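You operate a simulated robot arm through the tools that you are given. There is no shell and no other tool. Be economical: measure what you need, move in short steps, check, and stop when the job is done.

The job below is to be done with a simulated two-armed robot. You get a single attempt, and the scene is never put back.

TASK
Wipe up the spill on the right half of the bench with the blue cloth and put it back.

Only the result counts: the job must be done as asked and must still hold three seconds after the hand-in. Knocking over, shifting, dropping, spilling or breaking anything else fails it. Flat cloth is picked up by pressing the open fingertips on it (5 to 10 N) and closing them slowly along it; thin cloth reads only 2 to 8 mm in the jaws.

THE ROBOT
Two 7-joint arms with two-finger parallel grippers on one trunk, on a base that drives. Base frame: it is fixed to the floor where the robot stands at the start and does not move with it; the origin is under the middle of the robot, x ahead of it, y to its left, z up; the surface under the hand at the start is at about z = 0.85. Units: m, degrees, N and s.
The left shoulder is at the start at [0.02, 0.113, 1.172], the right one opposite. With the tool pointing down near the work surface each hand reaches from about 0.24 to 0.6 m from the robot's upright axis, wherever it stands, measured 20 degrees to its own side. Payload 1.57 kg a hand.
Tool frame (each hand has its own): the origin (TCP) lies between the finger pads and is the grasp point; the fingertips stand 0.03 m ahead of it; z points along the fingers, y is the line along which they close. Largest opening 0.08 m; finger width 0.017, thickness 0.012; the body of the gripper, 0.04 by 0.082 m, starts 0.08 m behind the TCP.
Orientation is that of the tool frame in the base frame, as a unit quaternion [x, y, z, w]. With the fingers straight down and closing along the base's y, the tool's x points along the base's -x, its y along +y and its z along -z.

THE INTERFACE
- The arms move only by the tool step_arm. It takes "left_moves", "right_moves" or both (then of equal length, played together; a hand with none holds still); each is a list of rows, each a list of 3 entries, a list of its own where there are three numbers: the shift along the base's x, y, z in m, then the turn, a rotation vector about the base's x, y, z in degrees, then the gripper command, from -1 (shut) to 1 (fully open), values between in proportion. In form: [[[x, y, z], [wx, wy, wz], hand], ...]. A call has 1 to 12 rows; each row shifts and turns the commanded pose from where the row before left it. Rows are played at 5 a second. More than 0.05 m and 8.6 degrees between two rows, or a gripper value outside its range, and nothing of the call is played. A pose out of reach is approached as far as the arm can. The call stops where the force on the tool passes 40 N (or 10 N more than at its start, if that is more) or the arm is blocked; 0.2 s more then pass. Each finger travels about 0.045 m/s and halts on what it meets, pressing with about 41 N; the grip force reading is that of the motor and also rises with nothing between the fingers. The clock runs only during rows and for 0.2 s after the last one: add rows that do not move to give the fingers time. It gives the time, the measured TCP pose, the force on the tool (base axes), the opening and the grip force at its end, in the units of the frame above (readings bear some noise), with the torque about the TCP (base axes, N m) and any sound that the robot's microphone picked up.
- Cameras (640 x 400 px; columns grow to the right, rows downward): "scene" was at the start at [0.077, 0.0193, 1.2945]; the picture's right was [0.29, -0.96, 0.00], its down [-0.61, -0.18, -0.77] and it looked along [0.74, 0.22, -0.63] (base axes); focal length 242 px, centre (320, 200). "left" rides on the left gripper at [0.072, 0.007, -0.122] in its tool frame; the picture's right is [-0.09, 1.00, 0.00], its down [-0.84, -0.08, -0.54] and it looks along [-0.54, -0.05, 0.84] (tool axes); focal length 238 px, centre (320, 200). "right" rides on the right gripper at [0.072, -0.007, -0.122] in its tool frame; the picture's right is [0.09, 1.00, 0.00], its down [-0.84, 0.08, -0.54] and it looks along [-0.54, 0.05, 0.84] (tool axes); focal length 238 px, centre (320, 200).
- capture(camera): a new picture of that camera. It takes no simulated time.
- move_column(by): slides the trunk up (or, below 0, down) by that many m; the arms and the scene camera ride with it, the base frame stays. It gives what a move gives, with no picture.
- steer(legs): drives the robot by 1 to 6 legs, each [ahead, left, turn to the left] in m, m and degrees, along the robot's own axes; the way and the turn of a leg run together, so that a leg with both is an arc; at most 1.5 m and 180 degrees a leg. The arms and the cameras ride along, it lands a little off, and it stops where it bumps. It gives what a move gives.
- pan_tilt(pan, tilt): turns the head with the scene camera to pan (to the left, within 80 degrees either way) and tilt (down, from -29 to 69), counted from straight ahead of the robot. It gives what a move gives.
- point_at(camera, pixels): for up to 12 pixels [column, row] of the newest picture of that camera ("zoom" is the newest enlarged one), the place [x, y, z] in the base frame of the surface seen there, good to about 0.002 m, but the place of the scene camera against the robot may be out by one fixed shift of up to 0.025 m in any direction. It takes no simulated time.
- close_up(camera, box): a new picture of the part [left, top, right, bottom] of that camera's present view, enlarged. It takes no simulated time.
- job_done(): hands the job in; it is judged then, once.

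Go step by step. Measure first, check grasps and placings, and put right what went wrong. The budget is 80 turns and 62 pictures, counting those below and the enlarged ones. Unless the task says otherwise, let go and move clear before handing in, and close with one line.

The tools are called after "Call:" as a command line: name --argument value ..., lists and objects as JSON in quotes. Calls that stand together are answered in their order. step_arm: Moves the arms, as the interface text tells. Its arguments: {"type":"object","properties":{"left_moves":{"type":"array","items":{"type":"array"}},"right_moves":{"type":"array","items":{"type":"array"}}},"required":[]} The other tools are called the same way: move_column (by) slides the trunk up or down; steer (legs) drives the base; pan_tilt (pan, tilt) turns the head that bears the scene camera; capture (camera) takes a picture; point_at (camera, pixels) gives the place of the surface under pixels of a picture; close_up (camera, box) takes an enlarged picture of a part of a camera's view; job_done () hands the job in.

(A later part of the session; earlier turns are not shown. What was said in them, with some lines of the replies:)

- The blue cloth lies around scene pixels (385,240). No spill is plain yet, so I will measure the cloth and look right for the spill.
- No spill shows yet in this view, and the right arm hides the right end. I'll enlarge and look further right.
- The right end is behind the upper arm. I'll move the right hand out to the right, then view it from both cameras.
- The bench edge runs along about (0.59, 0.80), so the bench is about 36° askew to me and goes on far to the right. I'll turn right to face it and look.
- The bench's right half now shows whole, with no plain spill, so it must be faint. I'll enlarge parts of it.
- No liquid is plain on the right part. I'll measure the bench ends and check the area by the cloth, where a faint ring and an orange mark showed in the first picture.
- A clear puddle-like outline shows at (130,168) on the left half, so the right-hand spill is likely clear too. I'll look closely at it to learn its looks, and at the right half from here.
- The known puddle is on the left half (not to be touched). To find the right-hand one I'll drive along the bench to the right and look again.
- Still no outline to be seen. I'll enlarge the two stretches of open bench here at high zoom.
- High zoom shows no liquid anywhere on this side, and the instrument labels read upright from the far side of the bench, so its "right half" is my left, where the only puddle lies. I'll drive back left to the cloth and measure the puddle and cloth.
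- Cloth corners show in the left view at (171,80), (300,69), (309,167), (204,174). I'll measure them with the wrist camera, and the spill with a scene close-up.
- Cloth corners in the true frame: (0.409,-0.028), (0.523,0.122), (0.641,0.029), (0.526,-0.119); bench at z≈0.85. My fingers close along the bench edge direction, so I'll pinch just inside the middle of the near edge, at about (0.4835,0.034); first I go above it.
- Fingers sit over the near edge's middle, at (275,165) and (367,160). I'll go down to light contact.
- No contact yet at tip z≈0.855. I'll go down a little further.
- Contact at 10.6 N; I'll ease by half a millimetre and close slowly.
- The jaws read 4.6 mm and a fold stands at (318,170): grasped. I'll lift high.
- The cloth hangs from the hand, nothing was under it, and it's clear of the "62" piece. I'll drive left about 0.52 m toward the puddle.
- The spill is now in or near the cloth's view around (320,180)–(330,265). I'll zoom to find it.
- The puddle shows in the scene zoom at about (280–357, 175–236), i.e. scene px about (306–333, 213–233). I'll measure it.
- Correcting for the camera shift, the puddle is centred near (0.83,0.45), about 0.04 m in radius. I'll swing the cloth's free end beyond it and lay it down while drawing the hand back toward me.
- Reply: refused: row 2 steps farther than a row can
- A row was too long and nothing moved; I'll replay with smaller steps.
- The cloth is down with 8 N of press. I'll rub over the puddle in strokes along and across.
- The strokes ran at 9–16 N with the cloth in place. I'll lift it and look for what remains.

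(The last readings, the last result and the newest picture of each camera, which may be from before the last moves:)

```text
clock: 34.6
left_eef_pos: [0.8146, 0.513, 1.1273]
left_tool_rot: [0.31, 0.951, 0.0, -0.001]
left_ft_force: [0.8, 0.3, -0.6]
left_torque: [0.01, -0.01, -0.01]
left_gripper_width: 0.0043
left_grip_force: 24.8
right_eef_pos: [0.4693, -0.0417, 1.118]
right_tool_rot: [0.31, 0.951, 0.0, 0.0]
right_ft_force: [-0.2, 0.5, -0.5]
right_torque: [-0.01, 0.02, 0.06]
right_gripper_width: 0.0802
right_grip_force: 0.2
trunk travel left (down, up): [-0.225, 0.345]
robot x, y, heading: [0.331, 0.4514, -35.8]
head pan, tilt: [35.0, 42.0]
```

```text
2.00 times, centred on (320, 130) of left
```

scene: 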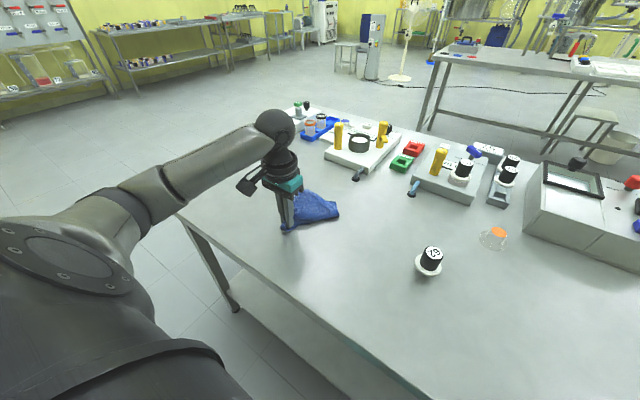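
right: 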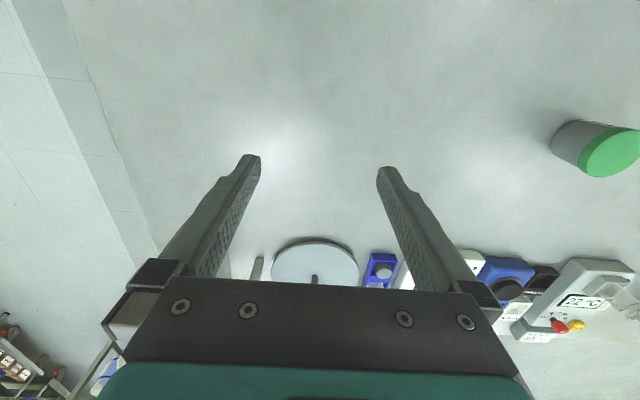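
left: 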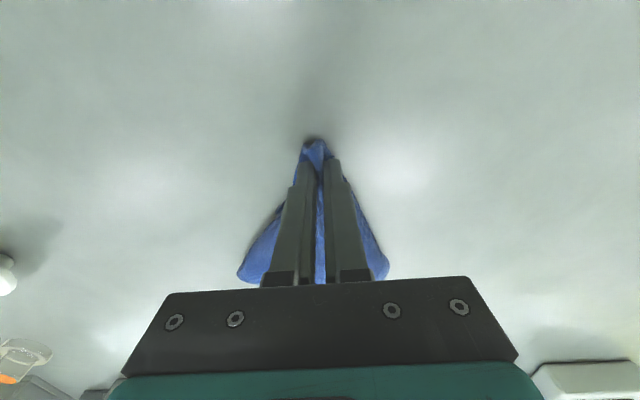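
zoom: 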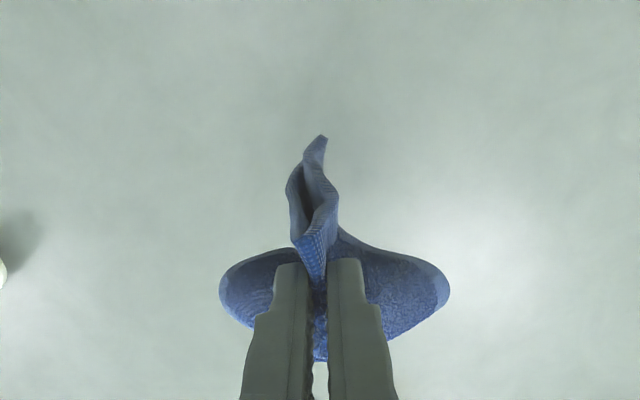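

The outline is gone from scene-zoom (280–357,205–236). I'll drive back right 0.58 m toward the cloth's place and re-check the spot from there.

Call:
steer --legs '[[0, -0.58, 0]]'

Call:
capture --camera "scene"

Call:
close_up --camera "scene" --box '[130, 110, 260, 190]'

```text
clock: 37.9
left_eef_pos: [0.4762, 0.0498, 1.1285]
left_tool_rot: [0.308, 0.951, 0.001, 0.0]
left_ft_force: [-0.4, -0.1, -0.5]
left_torque: [0.0, -0.02, 0.0]
left_gripper_width: 0.0043
left_grip_force: 25.0
right_eef_pos: [0.131, -0.5053, 1.1168]
right_tool_rot: [0.309, 0.951, 0.0, 0.0]
right_ft_force: [-0.7, 0.0, 0.8]
right_torque: [0.0, -0.01, 0.0]
right_gripper_width: 0.0799
right_grip_force: 0.1
trunk travel left (down, up): [-0.225, 0.345]
robot x, y, heading: [-0.0071, -0.0138, -35.6]
head pan, tilt: [35.0, 42.0]
```

```text
20 pictures are left
```

scene: 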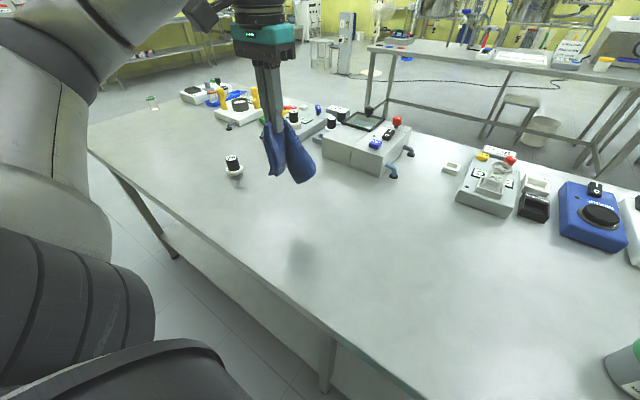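

```text
4.92 times, centred on (195, 150) of scene
```

zoom: 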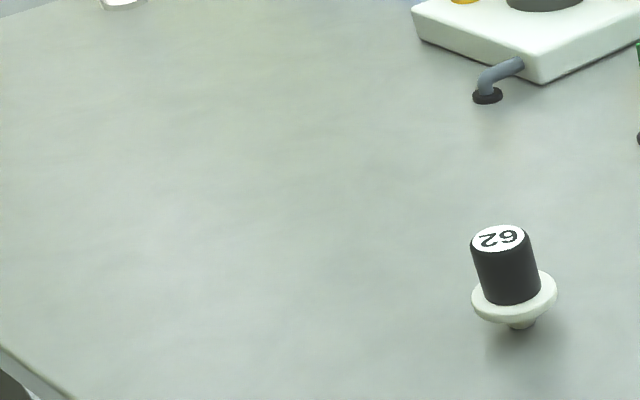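

The spot is clean from this angle too. I'll shift the base 0.08 m left for better reach, and measure the grey box's front so the cloth's free end keeps clear.

Call:
point_at --camera "scene" --pixels '[[325, 164], [350, 174], [384, 182], [322, 150]]'

Call:
steer --legs '[[0, 0.09, 0]]'

```text
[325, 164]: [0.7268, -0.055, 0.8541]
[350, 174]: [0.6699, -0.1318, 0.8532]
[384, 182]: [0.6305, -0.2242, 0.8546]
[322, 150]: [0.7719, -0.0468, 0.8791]
```

```text
clock: 39.0
left_eef_pos: [0.5275, 0.1224, 1.1258]
left_tool_rot: [0.309, 0.951, 0.0, 0.0]
left_ft_force: [-0.2, 0.0, 0.0]
left_torque: [0.0, 0.0, 0.01]
left_gripper_width: 0.0046
left_grip_force: 25.1
right_eef_pos: [0.1845, -0.4323, 1.118]
right_tool_rot: [0.309, 0.951, 0.0, 0.0]
right_ft_force: [0.3, 0.0, 0.4]
right_torque: [-0.01, -0.01, -0.03]
right_gripper_width: 0.0799
right_grip_force: 0.1
trunk travel left (down, up): [-0.225, 0.345]
robot x, y, heading: [0.046, 0.0584, -36.2]
head pan, tilt: [35.0, 42.0]
```

The box front stands at about 0.62 m from my bench-normal origin, clear of the laying path (free end ≤0.52). I'll lay the cloth at its old place the same way, ending with the hand at (0.4835,0.034).

Call:
step_arm --left_moves '[[[0.0144, -0.0353, -0.021], [0, 0, 0], -1], [[0.0144, -0.0353, -0.021], [0, 0, 0], -1], [[0.0144, -0.0353, -0.021], [0, 0, 0], -1], [[0.0144, -0.0353, -0.021], [0, 0, 0], -1], [[0.0144, -0.0353, -0.021], [0, 0, 0], -1], [[0, 0, 0], [0, 0, 0], -1], [[-0.0194, 0.0147, -0.0225], [0, 0, 0], -1], [[-0.0194, 0.0147, -0.0225], [0, 0, 0], -1], [[-0.0194, 0.0147, -0.0225], [0, 0, 0], -1], [[-0.0194, 0.0147, -0.0225], [0, 0, 0], -1], [[-0.0194, 0.0147, -0.0225], [0, 0, 0], -1], [[-0.0194, 0.0147, -0.0225], [0, 0, 0], -1]]'

Call:
capture --camera "scene"

```text
clock: 41.6
left_eef_pos: [0.4838, 0.0341, 0.8886]
left_tool_rot: [0.309, 0.951, -0.002, 0.002]
left_ft_force: [1.7, -0.8, 7.5]
left_torque: [-0.04, -0.11, 0.01]
left_gripper_width: 0.0043
left_grip_force: 24.9
right_eef_pos: [0.1834, -0.4336, 1.1176]
right_tool_rot: [0.31, 0.951, -0.001, 0.0]
right_ft_force: [-0.1, 0.3, -0.2]
right_torque: [0.02, -0.03, 0.01]
right_gripper_width: 0.08
right_grip_force: 0.0
trunk travel left (down, up): [-0.225, 0.345]
robot x, y, heading: [0.0482, 0.0576, -36.0]
head pan, tilt: [35.0, 42.0]
```

```text
18 pictures are left
```

scene: 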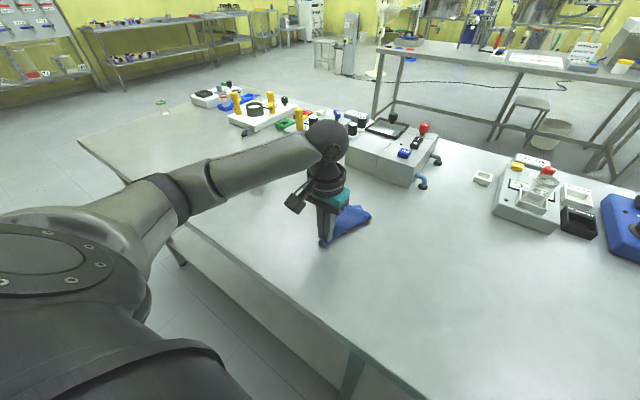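

The cloth is down at its place with 7.5 N. I'll open slowly under light press, which also spreads the fold, then rise clear.

Call:
step_arm --left_moves '[[[0, 0, 0], [0, 0, 0], -0.8], [[0, 0, 0], [0, 0, 0], -0.6], [[0, 0, 0], [0, 0, 0], -0.4], [[0, 0, 0], [0, 0, 0], -0.2], [[0, 0, 0], [0, 0, 0], 0.0], [[0, 0, 0], [0, 0, 0], 0.2], [[0, 0, 0], [0, 0, 0], 0.25], [[0, 0, 0.01], [0, 0, 0], 0.25], [[0, 0, 0.03], [0, 0, 0], 0.25], [[0, 0, 0.045], [0, 0, 0], 0.25], [[0, 0, 0.045], [0, 0, 0], 0.25], [[0, 0, 0.045], [0, 0, 0], 0.25]]'

Call:
capture --camera "left"

```text
clock: 44.2
left_eef_pos: [0.4825, 0.0332, 1.0633]
left_tool_rot: [0.308, 0.951, 0.0, -0.002]
left_ft_force: [0.0, 1.1, -0.8]
left_torque: [-0.02, 0.01, 0.0]
left_gripper_width: 0.0499
left_grip_force: 0.0
right_eef_pos: [0.1851, -0.4338, 1.1174]
right_tool_rot: [0.309, 0.951, 0.0, 0.0]
right_ft_force: [0.3, 0.1, 0.5]
right_torque: [-0.02, 0.0, 0.0]
right_gripper_width: 0.0801
right_grip_force: 0.1
trunk travel left (down, up): [-0.225, 0.345]
robot x, y, heading: [0.0462, 0.0581, -35.9]
head pan, tilt: [35.0, 42.0]
```

```text
17 pictures are left
```

left: 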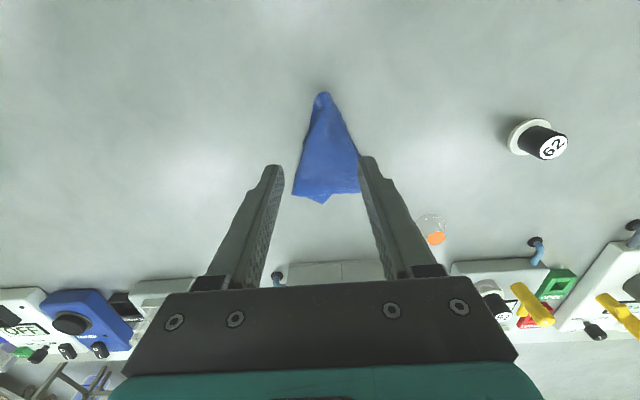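

The cloth is released but folded into a wedge, px (293–360, 92–203). I'll measure its place and look closer.

Call:
point_at --camera "left" --pixels '[[321, 95], [296, 193], [323, 201], [356, 188], [325, 150], [312, 160], [340, 160]]'

Call:
close_up --camera "left" --box '[240, 70, 420, 220]'

```text
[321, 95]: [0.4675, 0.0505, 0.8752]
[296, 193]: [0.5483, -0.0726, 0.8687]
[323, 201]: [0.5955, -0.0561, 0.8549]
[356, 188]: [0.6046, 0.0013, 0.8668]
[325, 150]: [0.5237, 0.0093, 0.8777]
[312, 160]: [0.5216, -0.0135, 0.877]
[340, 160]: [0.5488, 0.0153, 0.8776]
```

```text
2.67 times, centred on (330, 145) of left
```

zoom: 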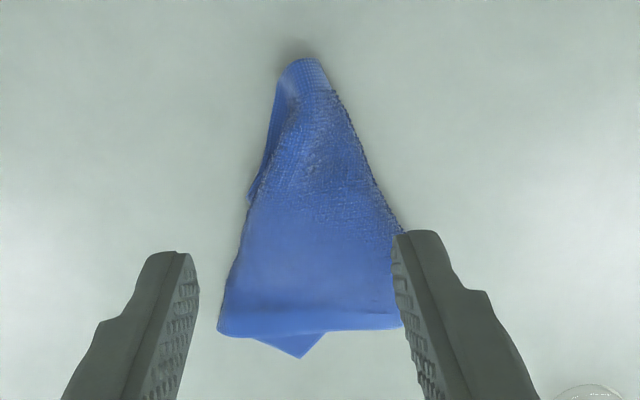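

The bundle's middle is near (0.54,-0.01), within 2 cm of the cloth's old centre (0.525,0.001), lying free. I'll rise clear and take a last overview.

Call:
step_arm --left_moves '[[[0, 0.02, 0.04], [0, 0, 0], 0.25], [[0, 0.03, 0.03], [0, 0, 0], 0.25], [[0, 0.04, 0.01], [0, 0, 0], 0.25], [[0.01, 0.04, 0], [0, 0, 0], 0.25], [[0.01, 0.04, 0], [0, 0, 0], 0.25], [[0.01, 0.04, 0], [0, 0, 0], 0.25], [[0.01, 0.04, 0], [0, 0, 0], 0.25]]'

Call:
capture --camera "scene"

Call:
close_up --camera "scene" --box '[80, 100, 280, 220]'

```text
clock: 45.8
left_eef_pos: [0.5549, 0.2541, 1.1373]
left_tool_rot: [0.309, 0.951, -0.001, 0.0]
left_ft_force: [-0.5, -0.3, -0.2]
left_torque: [-0.04, 0.0, -0.02]
left_gripper_width: 0.0501
left_grip_force: 0.1
left hand out of reach, approached as far as the arm can: row 6, 7
right_eef_pos: [0.1834, -0.4334, 1.118]
right_tool_rot: [0.309, 0.951, 0.0, 0.0]
right_ft_force: [0.5, -0.2, -0.7]
right_torque: [-0.03, 0.01, 0.0]
right_gripper_width: 0.0801
right_grip_force: 0.2
trunk travel left (down, up): [-0.225, 0.345]
robot x, y, heading: [0.0497, 0.0651, -36.1]
head pan, tilt: [35.0, 42.0]
```

```text
15 pictures are left
```

scene: 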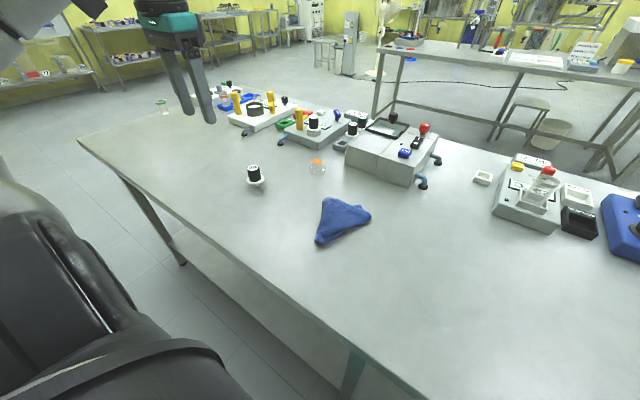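

```text
3.20 times, centred on (180, 160) of scene
```

zoom: 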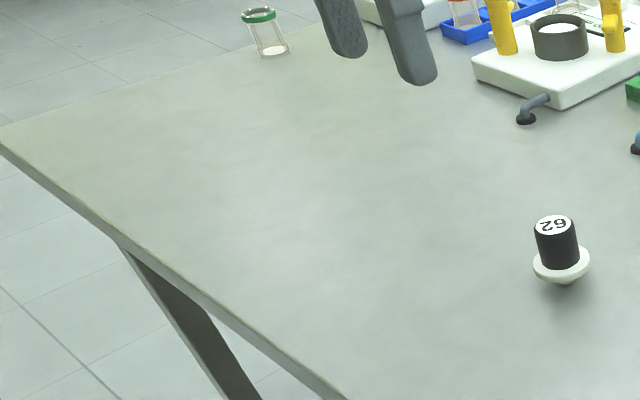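

The spot is clean and everything else stands as before. Before handing in, I'll check the robot-right half once more from this standpoint for any second faint puddle.

Call:
pan_tilt --pan -15 --tilt 42

Call:
capture --camera "scene"

Call:
close_up --camera "scene" --box '[160, 180, 340, 320]'

Call:
close_up --camera "scene" --box '[320, 130, 540, 280]'

```text
clock: 47.0
left_eef_pos: [0.5532, 0.2536, 1.1374]
left_tool_rot: [0.308, 0.951, 0.0, 0.0]
left_ft_force: [0.3, 0.1, -0.2]
left_torque: [-0.02, 0.03, 0.01]
left_gripper_width: 0.0503
left_grip_force: 0.1
right_eef_pos: [0.1843, -0.4341, 1.1175]
right_tool_rot: [0.309, 0.951, 0.001, 0.0]
right_ft_force: [-0.3, -1.2, -0.5]
right_torque: [0.02, 0.03, -0.02]
right_gripper_width: 0.0799
right_grip_force: 0.1
trunk travel left (down, up): [-0.225, 0.345]
robot x, y, heading: [0.0426, 0.0583, -36.0]
head pan, tilt: [-15.0, 42.0]
```

```text
13 pictures are left
```

scene: 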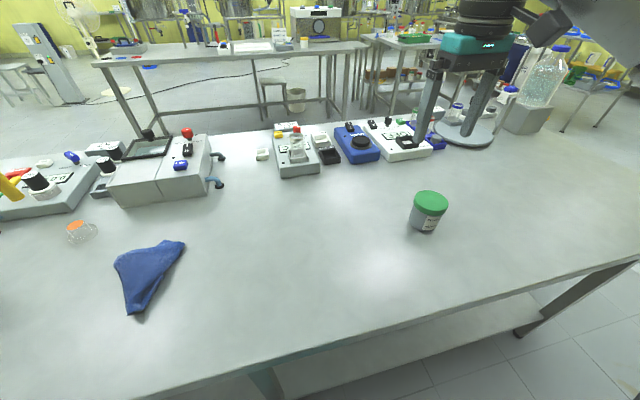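

```text
2.86 times, centred on (250, 250) of scene
```

zoom: 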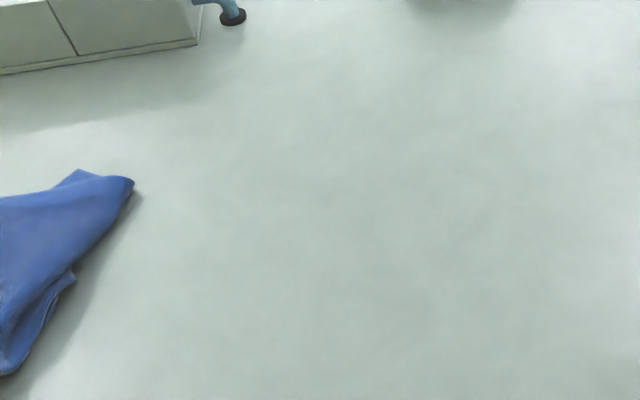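

```text
2.67 times, centred on (430, 205) of scene
```

zoom: 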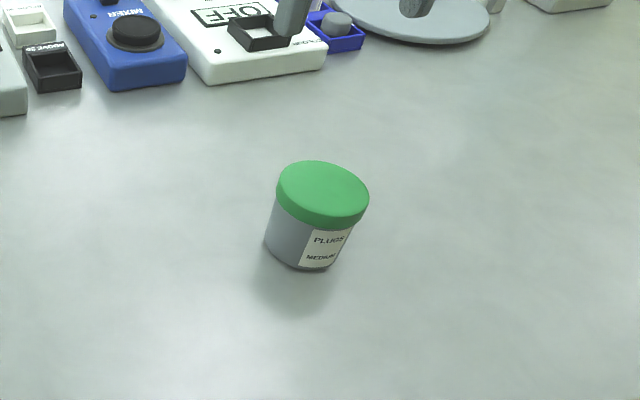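

No other puddle can be seen, the wiped spot is clean, and the cloth lies at its old place with both hands clear. I'll hand in.

Call:
job_done

```text
The job is handed in.
```

I wiped up the only spill I could find and put the blue cloth back within about 2 cm of where it was, though it lies folded into a wedge instead of flat. The spill was on the robot's left. I took that as the bench's right half because the instrument labels read from the far side, and close looks at the other half showed no liquid.
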